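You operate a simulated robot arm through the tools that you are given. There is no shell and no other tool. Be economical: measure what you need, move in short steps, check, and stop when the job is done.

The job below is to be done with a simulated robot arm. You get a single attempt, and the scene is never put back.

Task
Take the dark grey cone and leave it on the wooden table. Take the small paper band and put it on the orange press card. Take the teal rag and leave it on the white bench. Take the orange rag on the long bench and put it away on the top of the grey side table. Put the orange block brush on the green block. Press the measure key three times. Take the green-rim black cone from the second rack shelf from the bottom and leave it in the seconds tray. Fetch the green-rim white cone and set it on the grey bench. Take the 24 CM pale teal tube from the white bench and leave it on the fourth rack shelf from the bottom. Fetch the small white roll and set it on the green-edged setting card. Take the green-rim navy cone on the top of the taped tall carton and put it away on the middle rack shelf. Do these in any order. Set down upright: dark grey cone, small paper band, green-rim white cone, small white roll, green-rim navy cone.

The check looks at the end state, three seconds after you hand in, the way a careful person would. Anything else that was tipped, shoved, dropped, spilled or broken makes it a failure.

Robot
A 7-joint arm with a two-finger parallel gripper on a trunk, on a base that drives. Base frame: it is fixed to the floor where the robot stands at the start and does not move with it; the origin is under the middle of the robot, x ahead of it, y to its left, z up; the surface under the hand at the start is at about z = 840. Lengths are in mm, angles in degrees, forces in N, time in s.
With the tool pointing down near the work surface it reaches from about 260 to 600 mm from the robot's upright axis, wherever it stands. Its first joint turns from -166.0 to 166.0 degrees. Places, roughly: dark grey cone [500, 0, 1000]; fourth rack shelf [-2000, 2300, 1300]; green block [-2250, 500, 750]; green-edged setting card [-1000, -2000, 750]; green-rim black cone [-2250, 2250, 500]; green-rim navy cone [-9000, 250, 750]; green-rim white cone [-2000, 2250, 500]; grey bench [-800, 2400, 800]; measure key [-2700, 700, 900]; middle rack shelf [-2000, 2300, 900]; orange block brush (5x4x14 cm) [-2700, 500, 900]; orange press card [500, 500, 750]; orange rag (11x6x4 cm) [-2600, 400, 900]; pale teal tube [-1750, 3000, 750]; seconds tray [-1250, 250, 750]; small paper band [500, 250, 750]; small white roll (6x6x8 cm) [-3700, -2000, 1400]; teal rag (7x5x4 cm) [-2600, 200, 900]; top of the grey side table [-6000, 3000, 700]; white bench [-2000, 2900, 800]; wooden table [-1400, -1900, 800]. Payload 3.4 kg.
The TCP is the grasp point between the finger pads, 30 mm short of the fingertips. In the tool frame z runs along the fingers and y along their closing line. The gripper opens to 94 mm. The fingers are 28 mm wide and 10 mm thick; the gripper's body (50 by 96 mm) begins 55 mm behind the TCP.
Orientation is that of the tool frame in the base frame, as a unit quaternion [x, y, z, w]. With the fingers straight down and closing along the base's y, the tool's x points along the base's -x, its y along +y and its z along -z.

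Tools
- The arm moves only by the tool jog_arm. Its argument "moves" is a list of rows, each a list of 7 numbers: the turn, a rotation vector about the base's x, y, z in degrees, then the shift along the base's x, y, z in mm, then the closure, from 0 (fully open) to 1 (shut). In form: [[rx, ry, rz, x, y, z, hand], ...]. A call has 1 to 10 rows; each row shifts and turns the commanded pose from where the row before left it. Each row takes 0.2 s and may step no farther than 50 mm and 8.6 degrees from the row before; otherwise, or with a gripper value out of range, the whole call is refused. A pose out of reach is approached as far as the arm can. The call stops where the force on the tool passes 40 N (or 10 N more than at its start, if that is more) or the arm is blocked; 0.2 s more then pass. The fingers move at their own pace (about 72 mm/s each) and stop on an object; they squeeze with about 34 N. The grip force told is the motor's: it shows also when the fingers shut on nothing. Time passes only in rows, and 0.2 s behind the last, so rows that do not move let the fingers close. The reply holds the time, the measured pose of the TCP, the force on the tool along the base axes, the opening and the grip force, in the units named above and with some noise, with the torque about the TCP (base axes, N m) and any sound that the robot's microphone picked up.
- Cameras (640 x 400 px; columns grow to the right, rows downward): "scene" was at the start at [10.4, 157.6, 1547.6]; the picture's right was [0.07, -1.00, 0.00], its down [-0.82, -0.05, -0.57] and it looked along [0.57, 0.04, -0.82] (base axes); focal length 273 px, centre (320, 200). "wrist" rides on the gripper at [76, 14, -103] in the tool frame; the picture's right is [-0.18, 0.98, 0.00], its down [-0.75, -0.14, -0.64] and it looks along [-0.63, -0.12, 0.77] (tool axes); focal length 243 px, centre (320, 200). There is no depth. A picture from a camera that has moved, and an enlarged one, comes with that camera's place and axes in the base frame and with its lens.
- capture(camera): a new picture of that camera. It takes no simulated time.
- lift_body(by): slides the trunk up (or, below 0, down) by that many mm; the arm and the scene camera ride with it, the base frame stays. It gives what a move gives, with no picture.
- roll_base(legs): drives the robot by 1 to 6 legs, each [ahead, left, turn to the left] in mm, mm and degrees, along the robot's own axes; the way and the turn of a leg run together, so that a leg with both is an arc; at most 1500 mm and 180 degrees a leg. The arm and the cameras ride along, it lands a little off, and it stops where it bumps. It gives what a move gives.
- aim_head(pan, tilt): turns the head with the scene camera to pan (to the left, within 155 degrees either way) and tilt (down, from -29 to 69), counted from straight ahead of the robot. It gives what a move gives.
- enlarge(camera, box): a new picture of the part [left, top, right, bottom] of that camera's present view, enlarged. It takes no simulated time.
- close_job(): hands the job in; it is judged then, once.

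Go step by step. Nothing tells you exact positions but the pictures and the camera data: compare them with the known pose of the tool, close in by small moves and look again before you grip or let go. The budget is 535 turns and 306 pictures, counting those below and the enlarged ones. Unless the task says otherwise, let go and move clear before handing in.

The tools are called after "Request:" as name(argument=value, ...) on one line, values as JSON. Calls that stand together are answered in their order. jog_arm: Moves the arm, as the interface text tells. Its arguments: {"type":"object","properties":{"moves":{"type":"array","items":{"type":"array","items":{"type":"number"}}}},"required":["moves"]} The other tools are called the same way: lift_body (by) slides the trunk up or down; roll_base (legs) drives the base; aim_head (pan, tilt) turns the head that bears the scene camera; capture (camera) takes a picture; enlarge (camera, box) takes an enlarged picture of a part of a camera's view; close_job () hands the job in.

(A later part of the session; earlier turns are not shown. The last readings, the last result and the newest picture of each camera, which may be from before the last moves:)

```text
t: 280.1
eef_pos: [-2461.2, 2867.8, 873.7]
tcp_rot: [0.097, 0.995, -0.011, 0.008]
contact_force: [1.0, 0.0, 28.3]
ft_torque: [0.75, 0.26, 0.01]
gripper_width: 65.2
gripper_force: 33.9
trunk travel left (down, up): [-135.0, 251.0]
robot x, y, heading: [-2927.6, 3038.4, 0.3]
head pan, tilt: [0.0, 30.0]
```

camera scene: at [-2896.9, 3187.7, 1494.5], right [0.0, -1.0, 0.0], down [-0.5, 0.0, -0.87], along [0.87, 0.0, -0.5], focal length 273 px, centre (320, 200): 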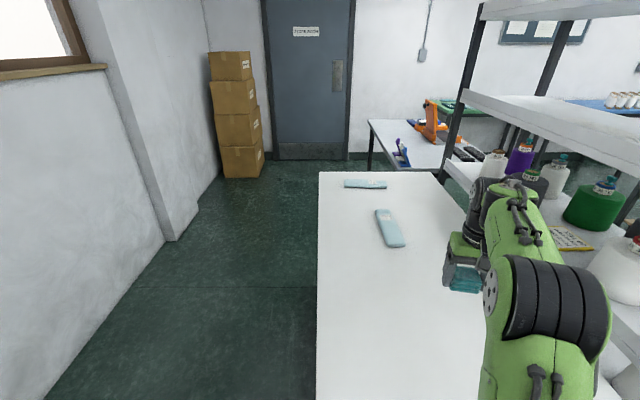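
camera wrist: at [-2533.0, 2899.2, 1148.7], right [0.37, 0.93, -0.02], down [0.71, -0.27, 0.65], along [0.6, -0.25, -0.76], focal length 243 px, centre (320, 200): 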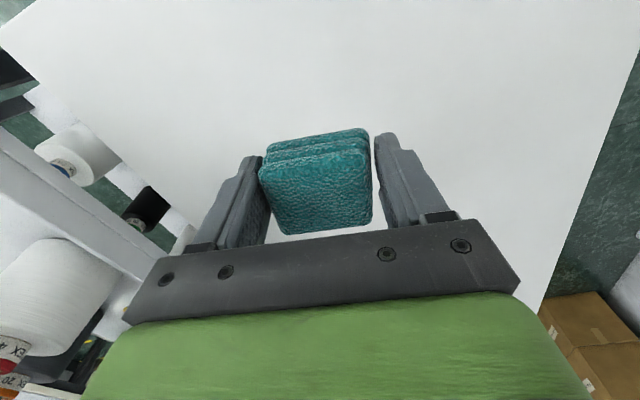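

Contact; release and rise.

Request:
jog_arm(moves=[[0, 0, 0, 0, 0, 1, 0.6], [0, 0, 0, 0, 0, 0, 0.3], [0, 0, 0, 0, 0, 0, 0], [0, 0, 0, 0, 0, 0, 0], [0, 0, 0, 0, 0, 45, 0], [0, 0, 0, 0, 0, 45, 0], [0, 0, 0, 0, 0, 45, 0], [0, 0, 0, 0, 0, 40, 0]])

Request:
capture(camera="wrist")

Request:
enlarge(camera="scene", box=[320, 160, 448, 260])

```text
t: 281.9
eef_pos: [-2461.7, 2870.5, 1048.7]
tcp_rot: [0.099, 0.995, -0.009, 0.004]
contact_force: [0.5, -0.4, 0.4]
ft_torque: [0.0, -0.01, 0.0]
gripper_width: 94.1
gripper_force: 0.1
trunk travel left (down, up): [-135.0, 251.0]
robot x, y, heading: [-2926.6, 3036.5, 0.3]
head pan, tilt: [0.0, 30.0]
```

```text
214 pictures are left
camera wrist: at [-2534.9, 2901.3, 1149.9], right [0.37, 0.93, -0.02], down [0.71, -0.27, 0.65], along [0.6, -0.25, -0.76], focal length 243 px, centre (320, 200)
```

wrist: 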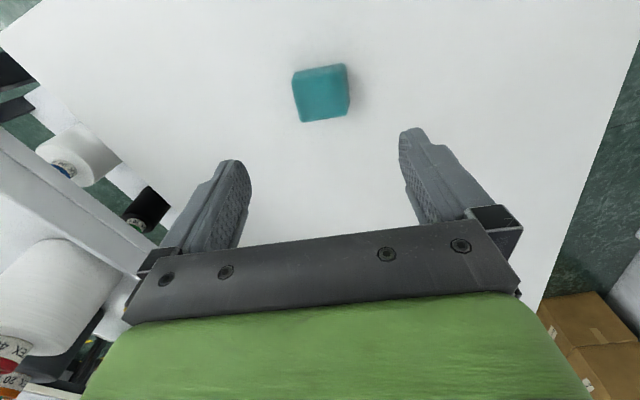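

```text
4.00 times, centred on (384, 210) of scene
camera zoom: at [-2898.1, 3187.7, 1494.5], right [0.0, -1.0, 0.0], down [-0.5, 0.0, -0.87], along [0.87, 0.0, -0.5], focal length 1091 px, centre (64, 160)
```

zoom: 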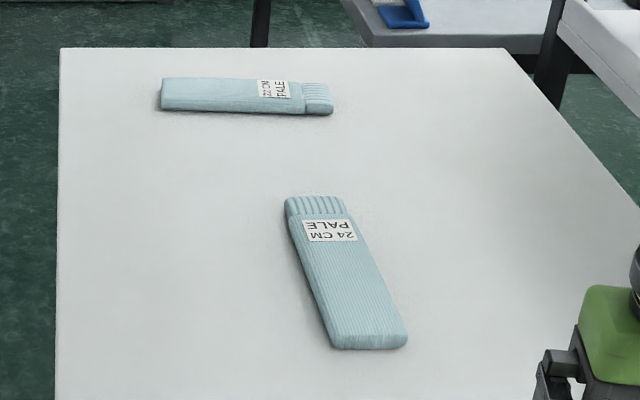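

The nearer tube is the 24 CM one, centred about [-2005,2912] along x; the far one is 22 CM. The rag is down fine. I'll go round to the north side of this bench to reach the tube.

Request:
roll_base(legs=[[0, 420, 0], [720, 0, 0]])

Request:
roll_base(legs=[[0, 0, -90]])

Request:
aim_head(pan=0, tilt=50)

Request:
capture(camera="scene")

```text
t: 288.1
eef_pos: [-1740.4, 3306.5, 1048.3]
tcp_rot: [0.089, 0.996, -0.009, 0.005]
contact_force: [0.0, -0.4, 0.6]
ft_torque: [0.01, 0.01, -0.01]
gripper_width: 94.1
gripper_force: 0.1
trunk travel left (down, up): [-135.0, 251.0]
robot x, y, heading: [-2210.8, 3461.1, 1.1]
head pan, tilt: [0.0, 30.0]
```

```text
t: 292.3
eef_pos: [-2360.5, 2995.9, 1046.6]
tcp_rot: [0.764, 0.645, -0.009, -0.003]
contact_force: [0.0, 0.2, 0.0]
ft_torque: [-0.02, 0.02, -0.01]
gripper_width: 94.1
gripper_force: 0.1
trunk travel left (down, up): [-135.0, 251.0]
robot x, y, heading: [-2209.0, 3466.1, -88.0]
head pan, tilt: [0.0, 30.0]
```

```text
t: 293.1
eef_pos: [-2360.3, 2996.7, 1047.9]
tcp_rot: [0.763, 0.646, -0.01, -0.004]
contact_force: [-0.5, 0.9, -0.7]
ft_torque: [0.05, -0.02, -0.04]
gripper_width: 93.8
gripper_force: 0.0
trunk travel left (down, up): [-135.0, 251.0]
robot x, y, heading: [-2210.8, 3462.8, -88.4]
head pan, tilt: [0.0, 50.0]
```

```text
212 pictures are left
camera scene: at [-2057.6, 3452.9, 1465.0], right [-1.0, -0.03, 0.0], down [-0.02, 0.77, -0.64], along [0.02, -0.64, -0.77], focal length 273 px, centre (320, 200)
```

scene: 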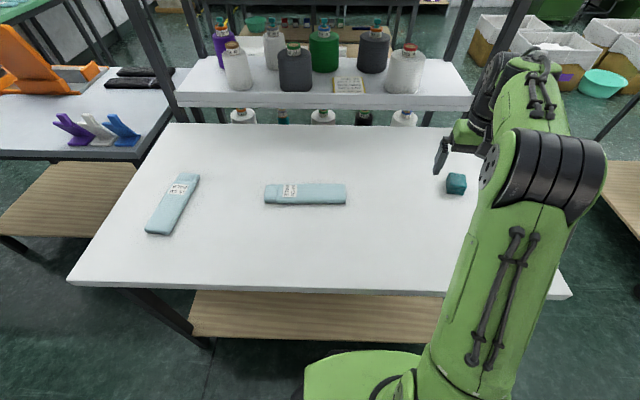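

The 24 CM tube is at about [-1999,2921], lying along x. I'll shift the base to be opposite, then yaw the hand so it closes along y.

Request:
roll_base(legs=[[30, 150, -1.6]])

Request:
jog_arm(moves=[[0.5, -1.1, -8, 21, -4, 0, 0], [0, 0, -8, 21, -4, 0, 0], [0, 0, -8, 21, -4, 0, 0], [0, 0, -8, 21, -4, 0, 0], [0, 0, -8, 21, -4, 0, 0], [0, 0, -8, 21, -4, 0, 0], [0, 0, -8, 21, -4, 0, 0], [0, 0, -8, 15, -4, 0, 0], [0, 0, -8, 10, -4, 0, 0], [0, 0, -8, 10, -4, 0, 0]])

Request:
capture(camera="wrist")

```text
t: 294.5
eef_pos: [-2240.8, 2990.0, 1048.2]
tcp_rot: [0.78, 0.626, -0.01, -0.004]
contact_force: [0.5, -0.3, 0.7]
ft_torque: [0.01, 0.02, 0.02]
gripper_width: 94.0
gripper_force: 0.1
trunk travel left (down, up): [-135.0, 251.0]
robot x, y, heading: [-2067.3, 3451.3, -91.0]
head pan, tilt: [0.0, 50.0]
```

```text
t: 296.7
eef_pos: [-2059.8, 2948.9, 1048.0]
tcp_rot: [1.0, -0.025, 0.002, 0.0]
contact_force: [0.5, 0.1, 0.0]
ft_torque: [-0.01, 0.02, -0.01]
gripper_width: 93.8
gripper_force: 0.1
trunk travel left (down, up): [-135.0, 251.0]
robot x, y, heading: [-2068.7, 3449.7, -91.2]
head pan, tilt: [0.0, 50.0]
```

```text
211 pictures are left
camera wrist: at [-1984.5, 2930.3, 1150.8], right [-0.23, -0.97, 0.0], down [-0.75, 0.17, 0.64], along [-0.62, 0.15, -0.77], focal length 243 px, centre (320, 200)
```

wrist: 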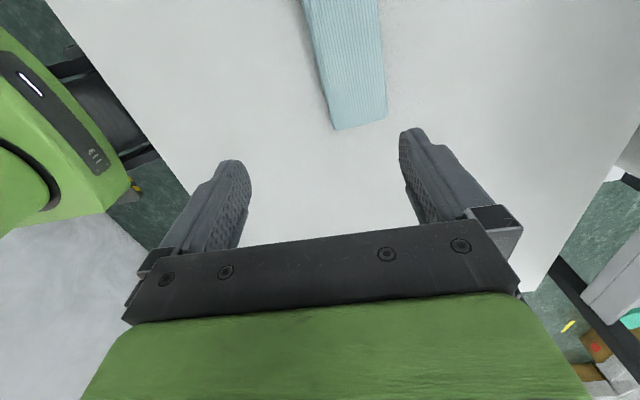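

Request:
jog_arm(moves=[[0, 0, 2.9, 20, -12, -30, 0], [0, 0, 0, 20, -12, -40, 0], [0, 0, 0, 20, -11, -40, 0], [0, 0, 0, 0, 0, 0, 0]])

Request:
capture(camera="wrist")

Request:
enlarge(camera="scene", box=[240, 130, 400, 230])

```text
t: 297.7
eef_pos: [-1999.2, 2915.1, 938.8]
tcp_rot: [1.0, 0.004, 0.002, -0.001]
contact_force: [0.1, 0.1, 0.2]
ft_torque: [-0.01, 0.0, -0.02]
gripper_width: 94.0
gripper_force: 0.0
trunk travel left (down, up): [-135.0, 251.0]
robot x, y, heading: [-2069.5, 3451.9, -91.3]
head pan, tilt: [0.0, 50.0]
```

```text
210 pictures are left
camera wrist: at [-1923.6, 2901.2, 1041.6], right [-0.18, -0.98, 0.0], down [-0.76, 0.14, 0.64], along [-0.63, 0.11, -0.77], focal length 243 px, centre (320, 200)
```

wrist: 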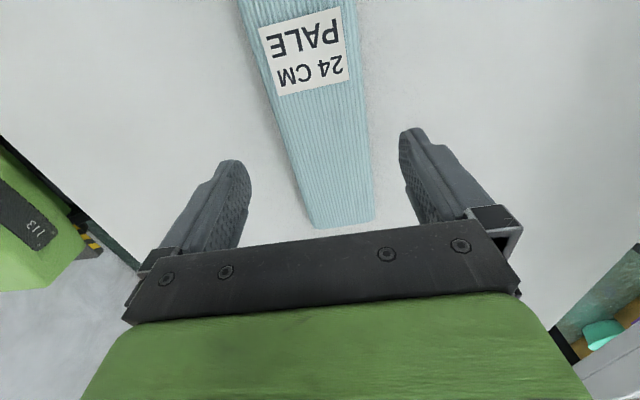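

```text
4.00 times, centred on (320, 180) of scene
camera zoom: at [-1917.0, 3430.2, 1465.0], right [-1.0, 0.02, 0.0], down [0.02, 0.77, -0.64], along [-0.01, -0.64, -0.77], focal length 1091 px, centre (320, 280)
```

zoom: 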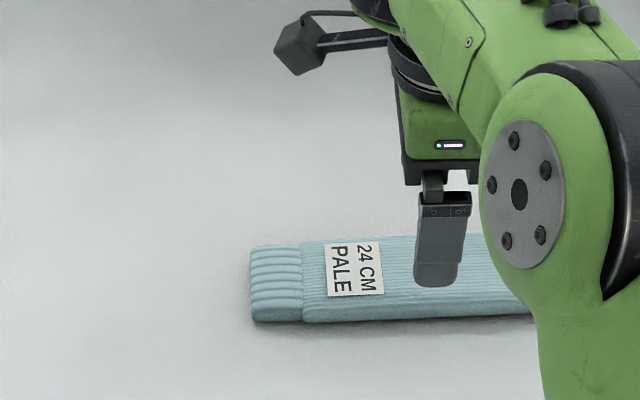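

Tube is between the fingers (centre y≈2911). Descend and grip.

Request:
jog_arm(moves=[[0, 0, 0, 0, -4, -35, 0], [0, 0, 0, 0, 0, -31, 0], [0, 0, 0, 0, 0, 0, 0.35], [0, 0, 0, 0, 0, 0, 0.8], [0, 0, 0, 0, 0, 0, 0.8]])

```text
t: 298.9
eef_pos: [-2000.5, 2910.5, 871.6]
tcp_rot: [1.0, 0.004, 0.002, -0.001]
contact_force: [-0.1, 0.9, 0.3]
ft_torque: [0.01, -0.02, 0.03]
gripper_width: 69.0
gripper_force: 34.1
trunk travel left (down, up): [-135.0, 251.0]
robot x, y, heading: [-2064.4, 3445.9, -91.1]
head pan, tilt: [0.0, 50.0]
```

Gripped (69 mm). I'll lift it, yaw the hand back to natural, then go to the bench's west end for a tilted re-grip that suits the rack shelf.

Request:
jog_arm(moves=[[0, 0, 0, 0, 0, 45, 0.8], [0, 0, 0, 0, 0, 45, 0.8], [0, 0, 0, 0, 10, 45, 0.8]])

Request:
jog_arm(moves=[[0, 0, 8.2, -10, 10, 10, 0.8], [0, 0, 8.2, -10, 10, 10, 0.8], [0, 0, 8.2, -10, 10, 0, 0.8], [0, 0, 8.2, -10, 10, 0, 0.8], [0, 0, 8.2, -10, 10, 0, 0.8], [0, 0, 8.2, -5, 10, 0, 0.8], [0, 0, 8.2, -5, 10, 0, 0.8], [0, 0, 8.2, 0, 10, 0, 0.8], [0, 0, 8.2, 0, 0, 0, 0.8], [0, 0, 8.2, 0, 0, 0, 0.8]])

Request:
capture(camera="wrist")

```text
t: 299.7
eef_pos: [-2000.8, 2920.4, 1009.7]
tcp_rot: [1.0, 0.004, 0.002, -0.001]
contact_force: [0.0, 0.9, 0.1]
ft_torque: [0.02, 0.0, -0.01]
gripper_width: 68.7
gripper_force: 34.2
trunk travel left (down, up): [-135.0, 251.0]
robot x, y, heading: [-2066.6, 3450.2, -91.2]
head pan, tilt: [0.0, 50.0]
```

```text
t: 301.9
eef_pos: [-2060.8, 2999.1, 1027.5]
tcp_rot: [0.751, 0.661, 0.001, -0.002]
contact_force: [0.7, 0.8, -0.7]
ft_torque: [0.02, 0.02, 0.01]
gripper_width: 68.6
gripper_force: 34.0
trunk travel left (down, up): [-135.0, 251.0]
robot x, y, heading: [-2067.8, 3447.4, -91.2]
head pan, tilt: [0.0, 50.0]
```

```text
208 pictures are left
camera wrist: at [-2036.0, 3073.4, 1129.8], right [0.95, -0.31, 0.0], down [-0.24, -0.73, 0.64], along [-0.2, -0.61, -0.77], focal length 243 px, centre (320, 200)
```

wrist: 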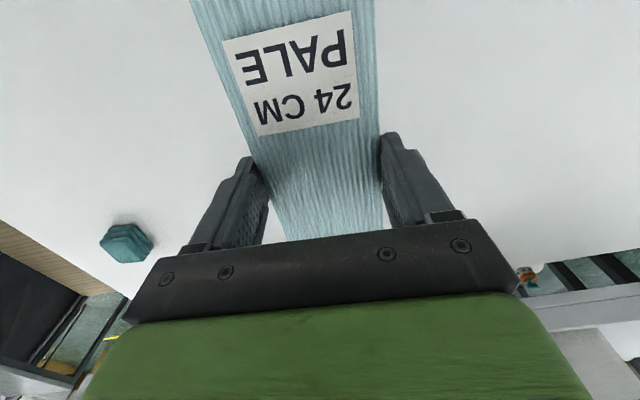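

Request:
roll_base(legs=[[0, 0, 91], [-880, 0, 0], [0, -400, 0]])

Request:
capture(camera="wrist")

Request:
aim_head(pan=-10, tilt=40)

Request:
capture(camera="scene")

```text
t: 305.6
eef_pos: [-1619.8, 3404.1, 1026.9]
tcp_rot: [0.122, 0.992, 0.0, -0.001]
contact_force: [0.6, -0.1, 0.5]
ft_torque: [-0.03, 0.01, 0.03]
gripper_width: 68.4
gripper_force: 33.6
trunk travel left (down, up): [-135.0, 251.0]
robot x, y, heading: [-2067.4, 3449.6, -7.5]
head pan, tilt: [0.0, 50.0]
stopped in leg 1: the robot was blocked; the commanded pose is now the measured one
```

```text
207 pictures are left
camera wrist: at [-1689.0, 3437.5, 1129.7], right [0.42, 0.91, 0.0], down [0.7, -0.32, 0.64], along [0.58, -0.27, -0.77], focal length 243 px, centre (320, 200)
```

wrist: 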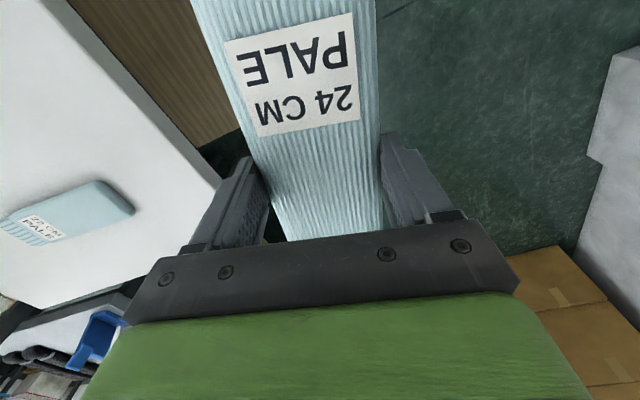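

```text
t: 306.4
eef_pos: [-1619.1, 3403.6, 1026.2]
tcp_rot: [0.122, 0.992, 0.0, -0.002]
contact_force: [0.0, -0.3, 0.5]
ft_torque: [0.01, -0.01, 0.01]
gripper_width: 68.5
gripper_force: 34.0
trunk travel left (down, up): [-135.0, 251.0]
robot x, y, heading: [-2065.2, 3446.3, -8.0]
head pan, tilt: [-10.0, 40.0]
```

```text
206 pictures are left
camera scene: at [-2026.4, 3582.7, 1479.1], right [-0.3, -0.95, 0.0], down [-0.61, 0.19, -0.77], along [0.73, -0.23, -0.64], focal length 273 px, centre (320, 200)
```

scene: 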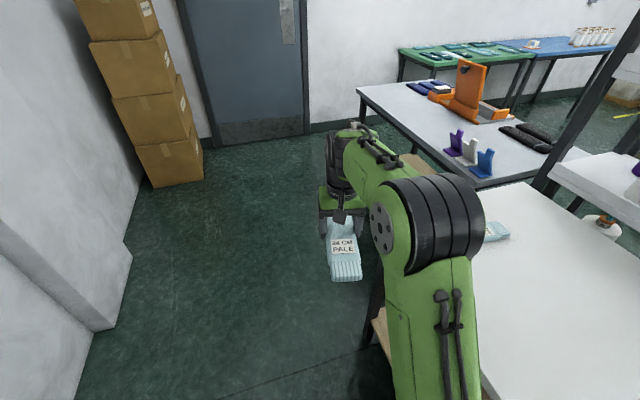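

The base corner brushed the bench edge while turning; I'll step away north, finish the turn, and go round to the west end.

Request:
roll_base(legs=[[0, 80, 0], [0, 0, 7.7], [-880, 0, 0]])

```text
t: 312.1
eef_pos: [-2460.3, 3542.2, 1026.7]
tcp_rot: [0.052, 0.999, -0.001, -0.002]
contact_force: [0.0, 0.2, 0.1]
ft_torque: [0.0, 0.01, 0.03]
gripper_width: 68.5
gripper_force: 34.0
trunk travel left (down, up): [-135.0, 251.0]
robot x, y, heading: [-2914.8, 3524.4, 0.4]
head pan, tilt: [-10.0, 40.0]
```

Request:
roll_base(legs=[[0, -500, 0]])

Request:
capture(camera="wrist")

Request:
capture(camera="scene")

```text
t: 315.1
eef_pos: [-2457.7, 3038.3, 1027.2]
tcp_rot: [0.053, 0.999, 0.0, -0.002]
contact_force: [0.8, 0.1, -0.3]
ft_torque: [0.01, 0.01, 0.01]
gripper_width: 68.7
gripper_force: 33.5
trunk travel left (down, up): [-135.0, 251.0]
robot x, y, heading: [-2905.6, 3019.6, 0.5]
head pan, tilt: [-10.0, 40.0]
```

```text
205 pictures are left
camera wrist: at [-2530.6, 3061.8, 1129.7], right [0.29, 0.96, 0.0], down [0.74, -0.22, 0.64], along [0.61, -0.19, -0.77], focal length 243 px, centre (320, 200)
```

wrist: 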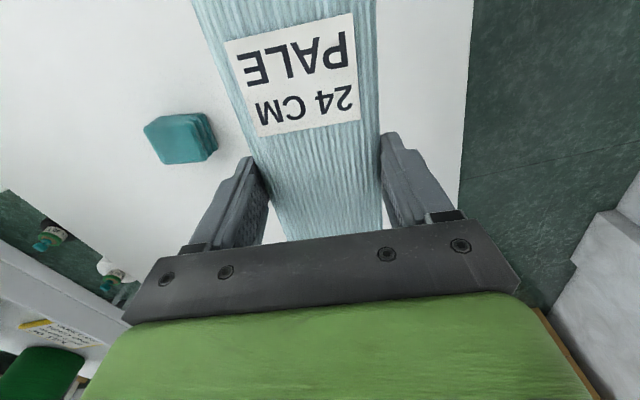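

```text
204 pictures are left
camera scene: at [-2884.9, 3158.4, 1479.2], right [-0.17, -0.99, 0.0], down [-0.63, 0.11, -0.77], along [0.76, -0.13, -0.64], focal length 273 px, centre (320, 200)
```

scene: 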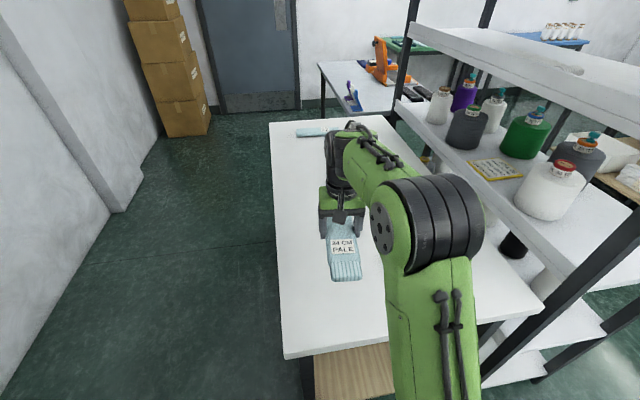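

Set the tube down here: lowering to the bench.

Request:
jog_arm(moves=[[0, 0, 6, 0, 0, -45, 0.8], [0, 0, 0, 0, 0, -45, 0.8], [0, 0, 0, 0, 0, -45, 0.8], [0, 0, 0, 0, 0, -12, 0.8], [0, 0, 0, 0, 0, -4, 0.8], [0, 0, 0, 0, 0, -3, 0.8], [0, 0, 0, 0, 0, 0, 0.8]])

```text
t: 316.7
eef_pos: [-2455.2, 3041.1, 872.0]
tcp_rot: [0.001, 1.0, -0.001, -0.002]
contact_force: [0.2, 0.6, -1.0]
ft_torque: [0.03, 0.02, -0.01]
gripper_width: 68.8
gripper_force: 34.2
trunk travel left (down, up): [-135.0, 251.0]
robot x, y, heading: [-2905.8, 3020.9, 0.2]
head pan, tilt: [-10.0, 40.0]
```

Request:
jog_arm(moves=[[0, 0, 0, 0, 0, -1, 0.8], [0, 0, 0, 0, 0, 0, 0.3], [0, 0, 0, 0, 0, 0, 0], [0, 0, 0, 0, 0, 0, 0], [0, 0, 0, 0, 0, 40, 0], [0, 0, 0, 0, 0, 30, 0]])

Request:
roll_base(legs=[[-100, 0, 0]])

Request:
jog_arm(moves=[[0, -8, 0, 10, 0, 0, 0], [0, -8, 0, 10, 0, 0, 0], [0, -8, 0, 5, 0, 0, 0], [0, -8, 0, 5, 0, 0, 0], [0, -8, 0, 5, 0, 0, 0]])

Request:
capture(camera="wrist")

```text
t: 318.1
eef_pos: [-2457.6, 3039.8, 942.0]
tcp_rot: [0.001, 1.0, 0.0, -0.002]
contact_force: [0.4, -0.5, 0.6]
ft_torque: [0.01, 0.05, -0.01]
gripper_width: 93.9
gripper_force: 0.1
trunk travel left (down, up): [-135.0, 251.0]
robot x, y, heading: [-2908.6, 3024.1, 0.2]
head pan, tilt: [-10.0, 40.0]
```

```text
t: 319.2
eef_pos: [-2558.3, 3038.3, 942.3]
tcp_rot: [0.0, 1.0, -0.001, -0.001]
contact_force: [-0.3, -0.5, 0.6]
ft_torque: [0.01, -0.04, 0.0]
gripper_width: 93.8
gripper_force: 0.0
trunk travel left (down, up): [-135.0, 251.0]
robot x, y, heading: [-3008.2, 3023.2, 0.7]
head pan, tilt: [-10.0, 40.0]
```

```text
t: 320.4
eef_pos: [-2522.1, 3038.6, 942.7]
tcp_rot: [0.0, 0.94, -0.001, 0.341]
contact_force: [0.2, -0.5, 1.3]
ft_torque: [0.0, -0.01, -0.02]
gripper_width: 93.8
gripper_force: 0.1
trunk travel left (down, up): [-135.0, 251.0]
robot x, y, heading: [-3004.7, 3019.5, 0.6]
head pan, tilt: [-10.0, 40.0]
```

```text
203 pictures are left
camera wrist: at [-2646.5, 3053.8, 972.7], right [0.14, 0.98, 0.12], down [0.17, -0.14, 0.98], along [0.98, -0.12, -0.18], focal length 243 px, centre (320, 200)
```

wrist: 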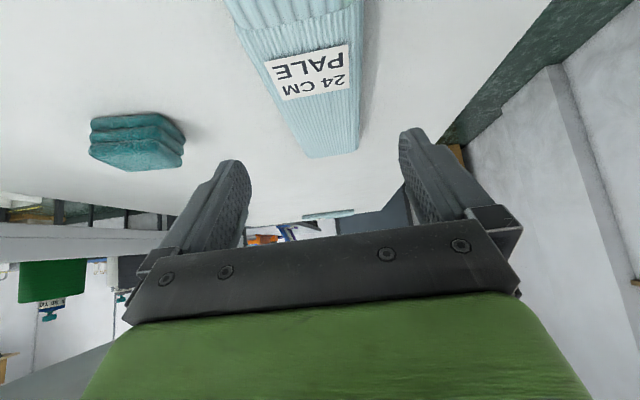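

The tube's near end lies below the tilted fingers. Descend to the tips' limit and grip.

Request:
jog_arm(moves=[[0, 0, 0, 0, 3, -35, 0], [0, 0, 0, 0, 0, -25, 0], [0, 0, 0, 0, 0, -6, 0], [0, 0, 0, 0, 0, 0, 0.35], [0, 0, 0, 0, 0, 0, 0.8], [0, 0, 0, 0, 0, 0, 0.8]])

Request:
capture(camera="wrist")

```text
t: 321.9
eef_pos: [-2522.2, 3041.4, 877.7]
tcp_rot: [0.002, 0.94, -0.002, 0.341]
contact_force: [-0.7, 0.3, -0.5]
ft_torque: [-0.03, -0.01, 0.02]
gripper_width: 68.4
gripper_force: 33.7
trunk travel left (down, up): [-135.0, 251.0]
robot x, y, heading: [-3008.8, 3020.5, 0.5]
head pan, tilt: [-10.0, 40.0]
```

```text
202 pictures are left
camera wrist: at [-2646.4, 3056.4, 907.2], right [0.14, 0.98, 0.12], down [0.17, -0.14, 0.98], along [0.98, -0.12, -0.18], focal length 243 px, centre (320, 200)
```

wrist: 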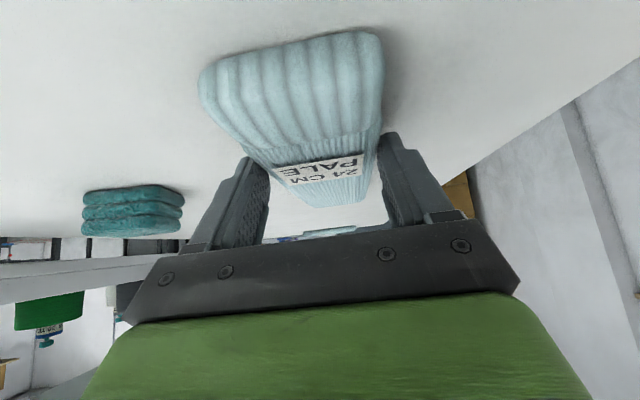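

Gripped at 68 mm. Lift a bit and check for droop.

Request:
jog_arm(moves=[[0, 0, 0, 0, 0, 30, 0.85], [0, 0, 0, 0, 0, 40, 0.85], [0, 0, 0, 0, 0, 0, 0.85]])

Request:
capture(camera="wrist")

Request:
enlarge(camera="scene", box=[240, 150, 480, 300])

```text
t: 322.6
eef_pos: [-2520.1, 3040.9, 945.8]
tcp_rot: [0.001, 0.94, -0.002, 0.341]
contact_force: [0.3, -0.6, -0.8]
ft_torque: [0.01, 0.03, 0.03]
gripper_width: 68.3
gripper_force: 34.6
trunk travel left (down, up): [-135.0, 251.0]
robot x, y, heading: [-3007.9, 3020.0, 0.3]
head pan, tilt: [-10.0, 40.0]
```

```text
201 pictures are left
camera wrist: at [-2644.9, 3056.4, 976.2], right [0.14, 0.98, 0.12], down [0.17, -0.14, 0.98], along [0.98, -0.12, -0.18], focal length 243 px, centre (320, 200)
```

wrist: 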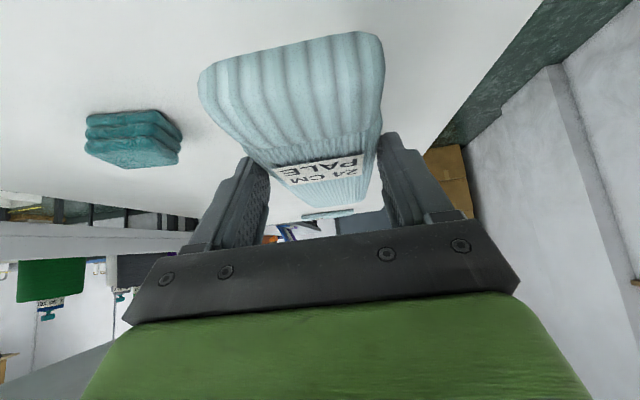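

```text
2.67 times, centred on (360, 225) of scene
camera zoom: at [-2985.4, 3158.5, 1479.1], right [-0.17, -0.99, 0.0], down [-0.63, 0.11, -0.77], along [0.76, -0.13, -0.64], focal length 728 px, centre (213, 133)
```

zoom: 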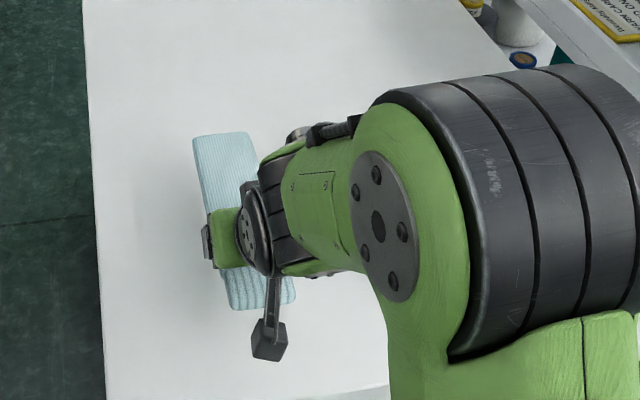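

No droop; the tube stays level. Now I look at the rack's fourth shelf from here.

Request:
aim_head(pan=-50, tilt=15)

Request:
capture(camera="scene")

```text
t: 323.7
eef_pos: [-2522.0, 3042.0, 945.6]
tcp_rot: [0.0, 0.94, -0.001, 0.341]
contact_force: [-0.4, 1.0, 0.0]
ft_torque: [-0.03, -0.01, 0.01]
gripper_width: 68.2
gripper_force: 33.8
trunk travel left (down, up): [-135.0, 251.0]
robot x, y, heading: [-3007.7, 3018.6, 0.4]
head pan, tilt: [-50.0, 15.0]
```

```text
199 pictures are left
camera scene: at [-3008.9, 3101.5, 1518.6], right [-0.76, -0.65, 0.0], down [-0.17, 0.2, -0.97], along [0.63, -0.73, -0.26], focal length 273 px, centre (320, 200)
```

scene: 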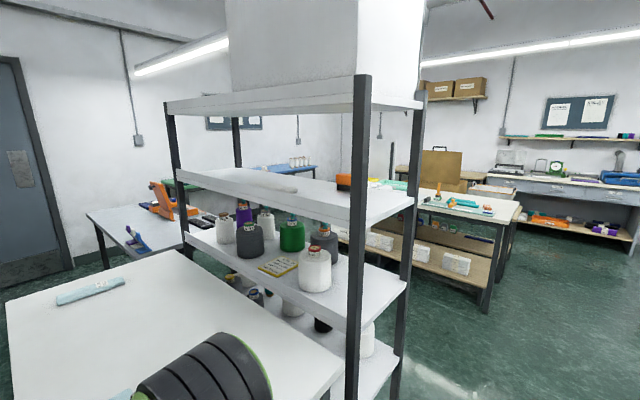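

Shelf four is open from the rack's west end (posts near y≈2090 and 2480). I'll back away, raise the trunk, and slide to face that end.

Request:
roll_base(legs=[[-340, 0, 0]])

Request:
lift_body(by=245)

Request:
roll_base(legs=[[0, -720, 0]])

Request:
aim_head(pan=-10, tilt=15)

Request:
capture(camera="scene")

```text
t: 326.0
eef_pos: [-2867.2, 3039.6, 945.9]
tcp_rot: [-0.001, 0.94, -0.001, 0.341]
contact_force: [0.2, -0.4, 0.0]
ft_torque: [0.02, 0.04, -0.02]
gripper_width: 68.5
gripper_force: 33.9
trunk travel left (down, up): [-135.0, 251.0]
robot x, y, heading: [-3352.2, 3021.1, 0.5]
head pan, tilt: [-50.0, 15.0]
```

```text
t: 328.5
eef_pos: [-2866.2, 3039.8, 1189.8]
tcp_rot: [0.0, 0.941, -0.001, 0.34]
contact_force: [0.3, -0.6, -0.5]
ft_torque: [0.03, 0.01, 0.01]
gripper_width: 68.1
gripper_force: 33.8
trunk travel left (down, up): [-380.0, 6.0]
robot x, y, heading: [-3346.4, 3015.3, 0.4]
head pan, tilt: [-50.0, 15.0]
```

```text
t: 332.4
eef_pos: [-2860.5, 2328.4, 1189.9]
tcp_rot: [0.002, 0.94, -0.002, 0.34]
contact_force: [-0.9, 0.5, -1.3]
ft_torque: [0.01, 0.0, 0.01]
gripper_width: 68.4
gripper_force: 34.2
trunk travel left (down, up): [-380.0, 6.0]
robot x, y, heading: [-3349.8, 2308.4, 0.1]
head pan, tilt: [-50.0, 15.0]
```

```text
t: 333.5
eef_pos: [-2858.5, 2328.5, 1189.1]
tcp_rot: [0.002, 0.94, -0.001, 0.341]
contact_force: [0.6, -0.5, -0.7]
ft_torque: [-0.01, 0.01, 0.0]
gripper_width: 68.5
gripper_force: 33.8
trunk travel left (down, up): [-380.0, 6.0]
robot x, y, heading: [-3346.5, 2309.2, 0.1]
head pan, tilt: [-10.0, 15.0]
```

```text
198 pictures are left
camera scene: at [-3316.3, 2444.5, 1763.2], right [-0.17, -0.99, 0.0], down [-0.26, 0.04, -0.97], along [0.95, -0.16, -0.26], focal length 273 px, centre (320, 200)
```

scene: 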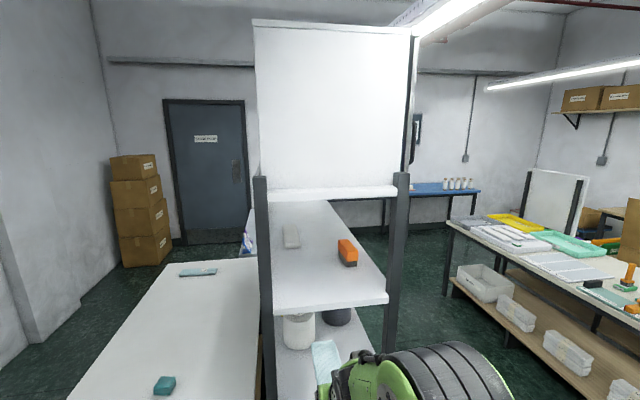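

Shelf 4 is at z≈1248, with free room at its west end (brush near [-2350,2169], a white item near [-2207,2387]). I'll raise the hand outside the rack first.

Request:
jog_arm(moves=[[0, 0, 0, 0, -10, 45, 0.85], [0, 0, 0, 0, -10, 45, 0.85], [0, 0, 0, 0, -8, 45, 0.85], [0, 0, 0, 0, 0, 15, 0.85]])

Request:
roll_base(legs=[[200, 0, 0]])

Request:
capture(camera="scene")

Request:
capture(camera="wrist")

```text
t: 334.5
eef_pos: [-2861.2, 2300.0, 1341.9]
tcp_rot: [0.001, 0.94, -0.001, 0.341]
contact_force: [0.0, -0.6, -0.4]
ft_torque: [-0.02, -0.03, 0.0]
gripper_width: 68.4
gripper_force: 34.0
trunk travel left (down, up): [-380.0, 6.0]
robot x, y, heading: [-3348.8, 2306.1, 0.5]
head pan, tilt: [-10.0, 15.0]
```

```text
t: 336.1
eef_pos: [-2659.4, 2300.8, 1340.5]
tcp_rot: [0.002, 0.94, -0.002, 0.341]
contact_force: [-0.3, -0.5, 0.0]
ft_torque: [-0.04, 0.01, 0.0]
gripper_width: 68.4
gripper_force: 34.6
trunk travel left (down, up): [-380.0, 6.0]
robot x, y, heading: [-3143.9, 2309.4, 0.3]
head pan, tilt: [-10.0, 15.0]
```

```text
197 pictures are left
camera scene: at [-3115.1, 2446.0, 1763.2], right [-0.17, -0.99, 0.0], down [-0.26, 0.04, -0.97], along [0.95, -0.16, -0.26], focal length 273 px, centre (320, 200)
```

scene: 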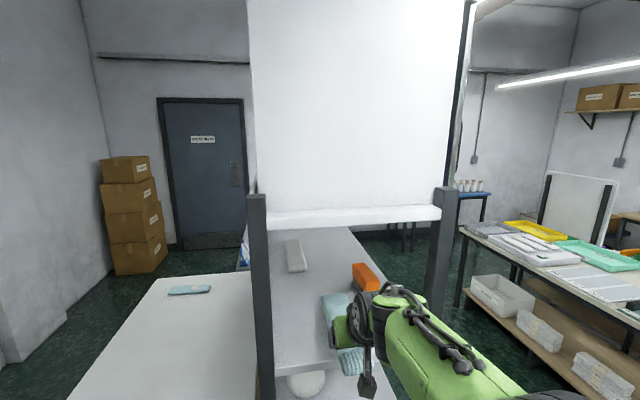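

```text
196 pictures are left
camera wrist: at [-2783.8, 2316.3, 1371.0], right [0.14, 0.98, 0.12], down [0.17, -0.14, 0.98], along [0.98, -0.12, -0.18], focal length 243 px, centre (320, 200)
```

wrist: 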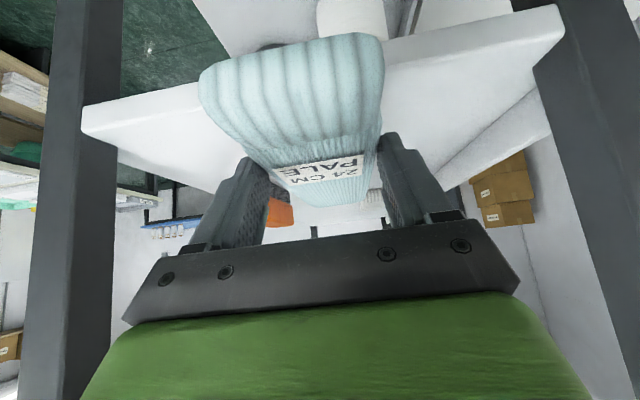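

Edge of shelf at x≈-2625, z≈1245. Advance over the shelf, then lower.

Request:
jog_arm(moves=[[0, 0, 0, 45, 0, 0, 0.85], [0, 0, 0, 45, 0, 0, 0.85], [0, 0, 0, 45, 0, 0, 0.85], [0, 0, 0, 0, 0, -20, 0.85], [0, 0, 0, 0, 0, -15, 0.85], [0, 0, 0, 0, 0, 0, 0.85]])

Request:
capture(camera="wrist")

Request:
enlarge(camera="scene", box=[230, 180, 470, 400])

```text
t: 337.5
eef_pos: [-2527.1, 2300.4, 1304.4]
tcp_rot: [0.002, 0.94, -0.001, 0.34]
contact_force: [-0.8, 0.7, 0.3]
ft_torque: [-0.01, -0.02, 0.01]
gripper_width: 68.3
gripper_force: 34.0
trunk travel left (down, up): [-380.0, 6.0]
robot x, y, heading: [-3145.7, 2310.3, 0.4]
head pan, tilt: [-10.0, 15.0]
```

```text
195 pictures are left
camera wrist: at [-2650.4, 2315.5, 1334.9], right [0.14, 0.98, 0.12], down [0.17, -0.14, 0.98], along [0.98, -0.12, -0.18], focal length 243 px, centre (320, 200)
```

wrist: 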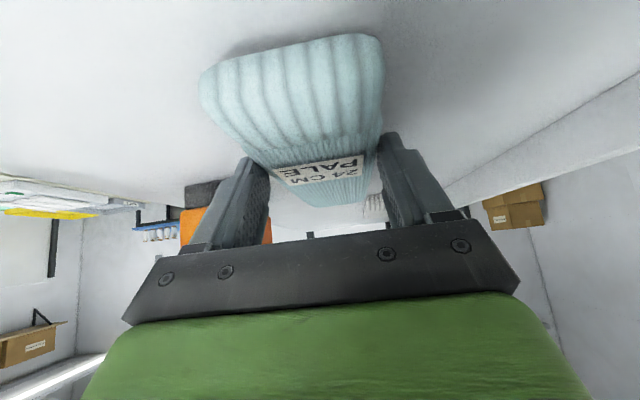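

```text
1.82 times, centred on (350, 290) of scene
camera zoom: at [-3115.8, 2446.0, 1763.2], right [-0.17, -0.99, 0.0], down [-0.26, 0.04, -0.97], along [0.95, -0.16, -0.26], focal length 496 px, centre (266, 36)
```

zoom: 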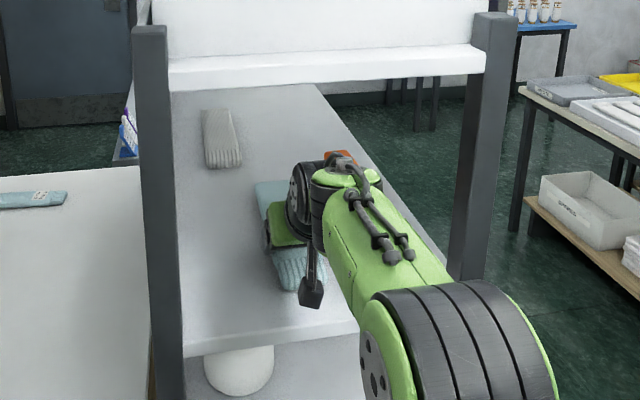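

Request:
jog_arm(moves=[[0, 0, 0, 0, 0, -5, 0.85], [0, 0, 0, 0, 0, -4, 0.85], [0, 0, 0, 0, 0, -4, 0.85], [0, 0, 0, 0, 0, -3, 0.85], [0, 0, 0, 0, 0, 0, 0.85]])

```text
t: 338.7
eef_pos: [-2526.1, 2299.5, 1296.7]
tcp_rot: [0.003, 0.938, -0.002, 0.348]
contact_force: [6.0, -0.4, 32.8]
ft_torque: [0.0, -0.49, -0.06]
gripper_width: 68.3
gripper_force: 34.2
trunk travel left (down, up): [-380.0, 6.0]
robot x, y, heading: [-3146.2, 2307.1, 0.5]
head pan, tilt: [-10.0, 15.0]
```

Contact. Ease up slightly, open, and withdraw backward/up.

Request:
jog_arm(moves=[[0, 0, 0, 0, 0, 7, 0.85], [0, 0, 0, 0, 0, 0, 0.4], [0, 0, 0, 0, 0, 0, 0.1], [0, 0, 0, 0, 0, 0, 0], [0, 0, 0, -8, 0, 20, 0], [0, 0, 0, -25, 0, 25, 0], [0, 0, 0, -45, 0, 10, 0], [0, 0, 0, -45, 0, 0, 0], [0, 0, 0, -45, 0, 0, 0]])

Request:
capture(camera="wrist")

Request:
enlarge(camera="scene", box=[230, 180, 470, 400])

```text
t: 340.7
eef_pos: [-2695.4, 2300.1, 1354.3]
tcp_rot: [0.003, 0.939, -0.002, 0.343]
contact_force: [-0.4, -0.4, -0.5]
ft_torque: [0.03, -0.01, 0.02]
gripper_width: 94.1
gripper_force: 0.0
trunk travel left (down, up): [-380.0, 6.0]
robot x, y, heading: [-3145.3, 2309.3, 0.2]
head pan, tilt: [-10.0, 15.0]
```

```text
193 pictures are left
camera wrist: at [-2820.3, 2315.5, 1383.8], right [0.14, 0.98, 0.12], down [0.16, -0.14, 0.98], along [0.98, -0.12, -0.18], focal length 243 px, centre (320, 200)
```

wrist: 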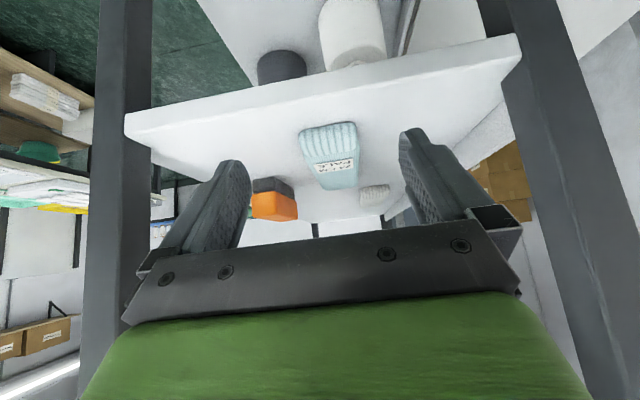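

```text
1.82 times, centred on (350, 290) of scene
camera zoom: at [-3119.3, 2446.0, 1763.2], right [-0.17, -0.99, 0.0], down [-0.25, 0.04, -0.97], along [0.95, -0.16, -0.26], focal length 496 px, centre (266, 36)
```

zoom: 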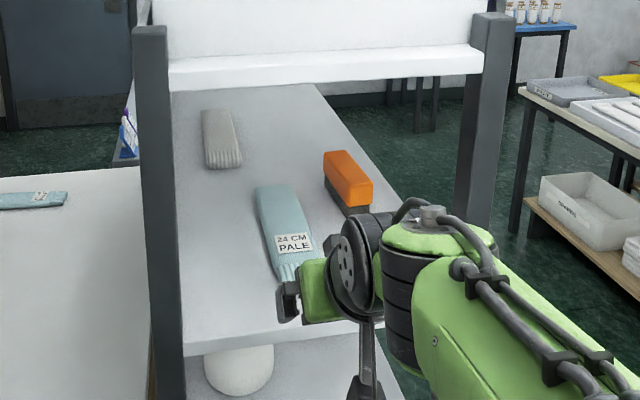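

The tube lies on the fourth shelf. Next, the rack's second shelf; I'll go to the rack's south front, facing it.

Request:
roll_base(legs=[[-120, 0, 0], [0, -900, 0], [1050, 0, 0], [0, 0, 90]])

Request:
lift_body(by=-330)

Request:
aim_head(pan=0, tilt=40)

Request:
capture(camera="scene")

```text
t: 355.1
eef_pos: [-2207.5, 1845.0, 1352.0]
tcp_rot: [-0.659, 0.671, 0.237, 0.243]
contact_force: [-0.3, 0.0, 0.8]
ft_torque: [0.03, 0.01, 0.0]
gripper_width: 94.2
gripper_force: 0.0
trunk travel left (down, up): [-380.0, 6.0]
robot x, y, heading: [-2224.2, 1393.5, 89.5]
head pan, tilt: [-10.0, 15.0]
```

```text
t: 358.3
eef_pos: [-2208.3, 1845.5, 1022.9]
tcp_rot: [-0.658, 0.671, 0.238, 0.244]
contact_force: [0.2, 0.4, 0.1]
ft_torque: [0.01, 0.03, 0.03]
gripper_width: 94.0
gripper_force: 0.1
trunk travel left (down, up): [-50.0, 336.0]
robot x, y, heading: [-2221.9, 1394.2, 89.4]
head pan, tilt: [-10.0, 15.0]
```

```text
t: 359.2
eef_pos: [-2207.3, 1845.3, 1023.0]
tcp_rot: [-0.658, 0.671, 0.238, 0.243]
contact_force: [1.7, -0.4, -0.2]
ft_torque: [-0.02, 0.0, 0.01]
gripper_width: 94.0
gripper_force: 0.1
trunk travel left (down, up): [-50.0, 336.0]
robot x, y, heading: [-2222.2, 1393.4, 89.6]
head pan, tilt: [0.0, 40.0]
```

```text
191 pictures are left
camera scene: at [-2377.4, 1420.8, 1393.1], right [1.0, -0.01, 0.0], down [-0.01, -0.64, -0.77], along [0.01, 0.77, -0.64], focal length 273 px, centre (320, 200)
```

scene: 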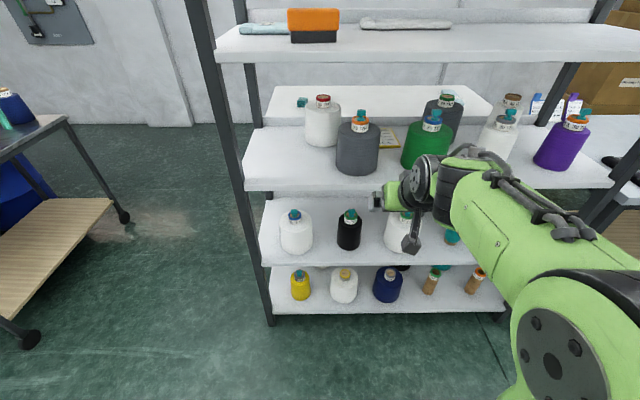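

Request:
enlarge(camera="scene", box=[250, 190, 410, 310])

Request:
enlarge(camera="scene", box=[280, 80, 480, 190])

```text
3.33 times, centred on (330, 250) of scene
camera zoom: at [-2377.4, 1420.8, 1393.1], right [1.0, -0.01, 0.0], down [-0.01, -0.64, -0.77], along [0.01, 0.77, -0.64], focal length 909 px, centre (287, 33)
```

zoom: 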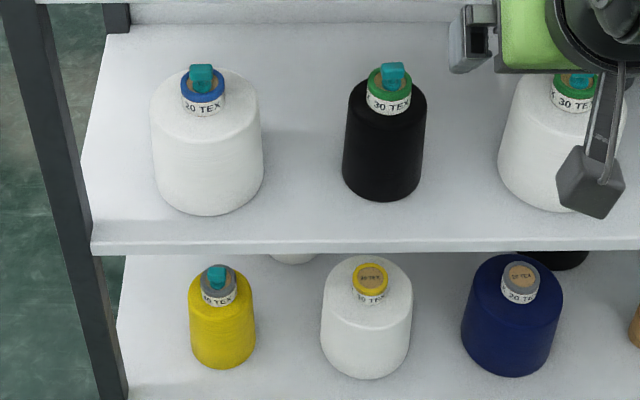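

```text
3.20 times, centred on (380, 135) of scene
camera zoom: at [-2377.4, 1420.8, 1393.1], right [1.0, -0.01, 0.0], down [-0.01, -0.64, -0.77], along [0.01, 0.77, -0.64], focal length 873 px, centre (128, 408)
```

zoom: 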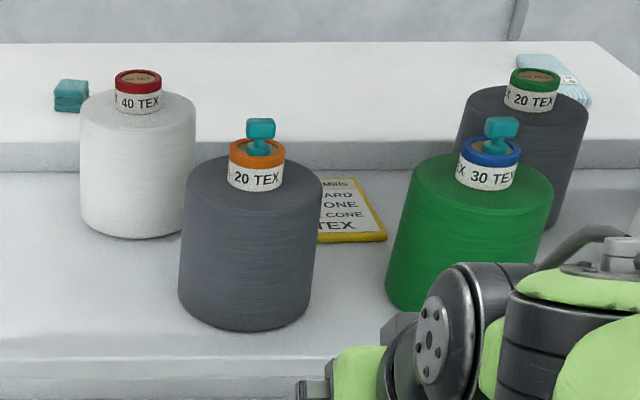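

On the second shelf: blue-rim white (left), green-rim black (middle, ≈[-2251,2187], rim top z≈695), green-rim white (right). I'll take the black one first: move in and flatten the hand to ~35°.

Request:
roll_base(legs=[[200, 40, 0]])

Request:
jog_arm(moves=[[7.5, 0, 0, 0, -25, -45, 0], [7.5, 0, 0, 0, -25, -45, 0], [0, 0, 0, 0, -25, -45, 0], [0, 0, 0, 0, -25, -45, 0], [0, 0, 0, 0, 0, -45, 0], [0, 0, 0, 0, 0, -45, 0]])

Request:
capture(camera="wrist")

Request:
capture(camera="scene")

```text
t: 360.8
eef_pos: [-2243.8, 2047.3, 1022.2]
tcp_rot: [-0.657, 0.673, 0.237, 0.244]
contact_force: [0.1, 0.9, -0.5]
ft_torque: [-0.01, -0.01, 0.0]
gripper_width: 93.9
gripper_force: 0.0
trunk travel left (down, up): [-50.0, 336.0]
robot x, y, heading: [-2262.6, 1591.3, 89.3]
head pan, tilt: [0.0, 40.0]
```

```text
refused: row 1 steps farther than a row can; nothing moved
```

```text
188 pictures are left
camera wrist: at [-2260.7, 1924.6, 1052.2], right [-0.98, 0.17, 0.12], down [0.14, 0.16, 0.98], along [0.14, 0.97, -0.19], focal length 243 px, centre (320, 200)
```

wrist: 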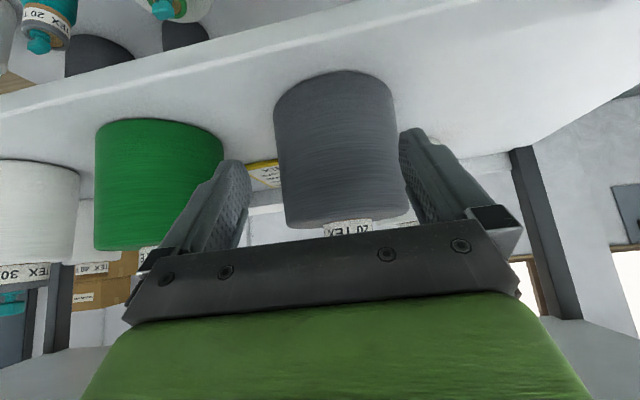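

```text
187 pictures are left
camera scene: at [-2415.0, 1624.2, 1393.0], right [1.0, -0.02, 0.0], down [-0.01, -0.64, -0.77], along [0.01, 0.77, -0.64], focal length 273 px, centre (320, 200)
```

scene: 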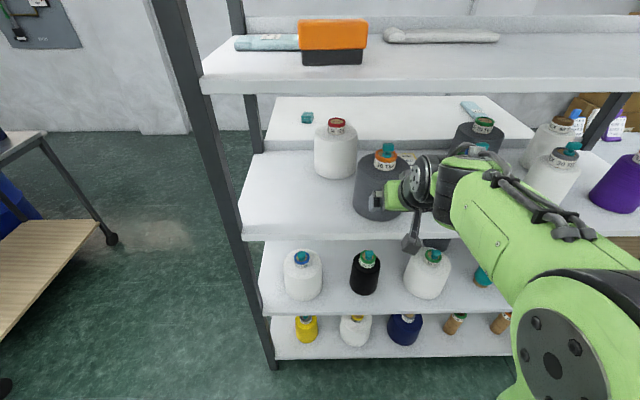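

The step was slightly too long and refused; the hand is close to shelf 3, so I retract first, then lower.

Request:
jog_arm(moves=[[0, 0, 0, 0, -45, 0, 0], [0, 0, 0, 0, -45, 0, 0], [7.5, 0, 0, 0, -10, -45, 0], [7.5, 0, 0, 0, 0, -45, 0], [0, 0, 0, 0, 0, -45, 0], [0, 0, 0, 0, 0, -45, 0], [0, 0, 0, 0, 0, -45, 0], [0, 0, 0, 0, 0, -45, 0], [0, 0, 0, 0, 0, -40, 0]])

Request:
capture(camera="wrist")

Request:
enlarge(camera="scene", box=[250, 220, 490, 370])

```text
t: 362.8
eef_pos: [-2233.7, 2024.4, 779.7]
tcp_rot: [-0.619, 0.636, 0.324, 0.328]
contact_force: [-0.8, -0.8, -0.4]
ft_torque: [0.03, 0.03, -0.05]
gripper_width: 94.1
gripper_force: 0.0
out of reach, approached as far as the arm can: row 4, 5, 6, 7, 8
trunk travel left (down, up): [-50.0, 336.0]
robot x, y, heading: [-2261.1, 1593.5, 89.2]
head pan, tilt: [0.0, 40.0]
```

```text
186 pictures are left
camera wrist: at [-2251.9, 1897.6, 776.9], right [-0.98, 0.13, 0.16], down [0.14, -0.09, 0.99], along [0.14, 0.99, 0.07], focal length 243 px, centre (320, 200)
```

wrist: 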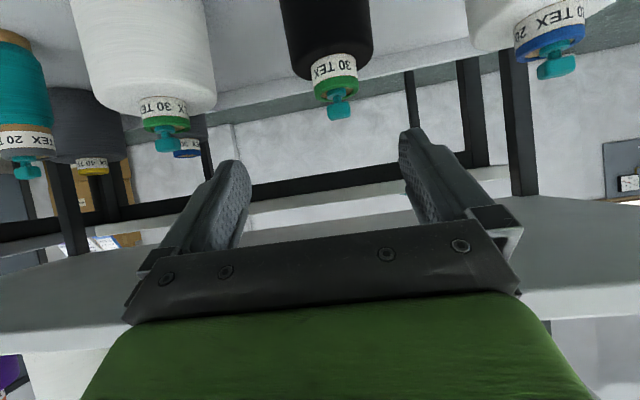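

```text
2.67 times, centred on (370, 295) of scene
camera zoom: at [-2414.7, 1623.9, 1393.0], right [1.0, -0.02, 0.0], down [-0.01, -0.64, -0.77], along [0.01, 0.77, -0.64], focal length 728 px, centre (187, -53)
```

zoom: 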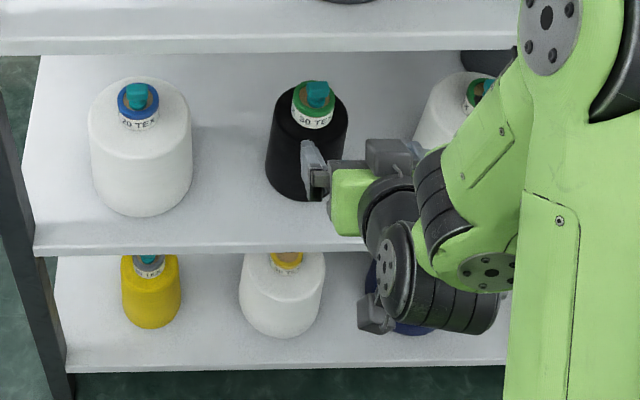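

The arm can't go that low at this short range. I'll drop the trunk the last 50 mm and back the base ~120 mm so the arm works more stretched.

Request:
lift_body(by=-50)

Request:
roll_base(legs=[[-130, 0, 0.6]])

Request:
jog_arm(moves=[[0, 0, 0, 0, 20, -20, 0], [0, 0, 0, -5, 20, -20, 0], [0, 0, 0, -5, 20, -10, 0], [0, 0, 0, 0, 0, 0, 0]])

Request:
capture(camera="wrist")

```text
t: 363.7
eef_pos: [-2234.4, 2023.0, 732.9]
tcp_rot: [-0.62, 0.636, 0.323, 0.328]
contact_force: [-0.7, -0.2, 0.0]
ft_torque: [0.02, 0.01, -0.01]
gripper_width: 93.8
gripper_force: 0.0
trunk travel left (down, up): [0.0, 386.0]
robot x, y, heading: [-2262.3, 1593.1, 89.0]
head pan, tilt: [0.0, 40.0]
```

```text
t: 365.0
eef_pos: [-2240.0, 1893.2, 732.1]
tcp_rot: [-0.622, 0.633, 0.325, 0.327]
contact_force: [-0.4, 0.0, -0.5]
ft_torque: [0.01, -0.03, 0.0]
gripper_width: 94.0
gripper_force: 0.2
trunk travel left (down, up): [0.0, 386.0]
robot x, y, heading: [-2261.3, 1469.0, 89.7]
head pan, tilt: [0.0, 40.0]
```

```text
t: 366.0
eef_pos: [-2249.6, 1956.0, 680.3]
tcp_rot: [-0.622, 0.633, 0.325, 0.326]
contact_force: [0.5, -0.6, 0.2]
ft_torque: [0.0, -0.03, 0.02]
gripper_width: 94.0
gripper_force: 0.0
trunk travel left (down, up): [0.0, 386.0]
robot x, y, heading: [-2263.1, 1460.5, 89.6]
head pan, tilt: [0.0, 40.0]
```

```text
184 pictures are left
camera wrist: at [-2265.8, 1828.7, 678.4], right [-0.98, 0.12, 0.16], down [0.15, -0.09, 0.99], along [0.13, 0.99, 0.07], focal length 243 px, centre (320, 200)
```

wrist: 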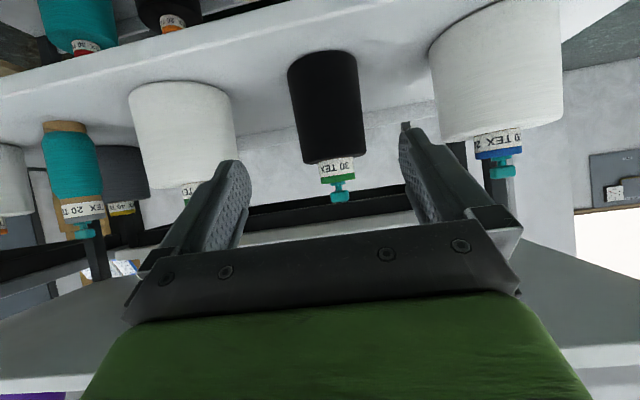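

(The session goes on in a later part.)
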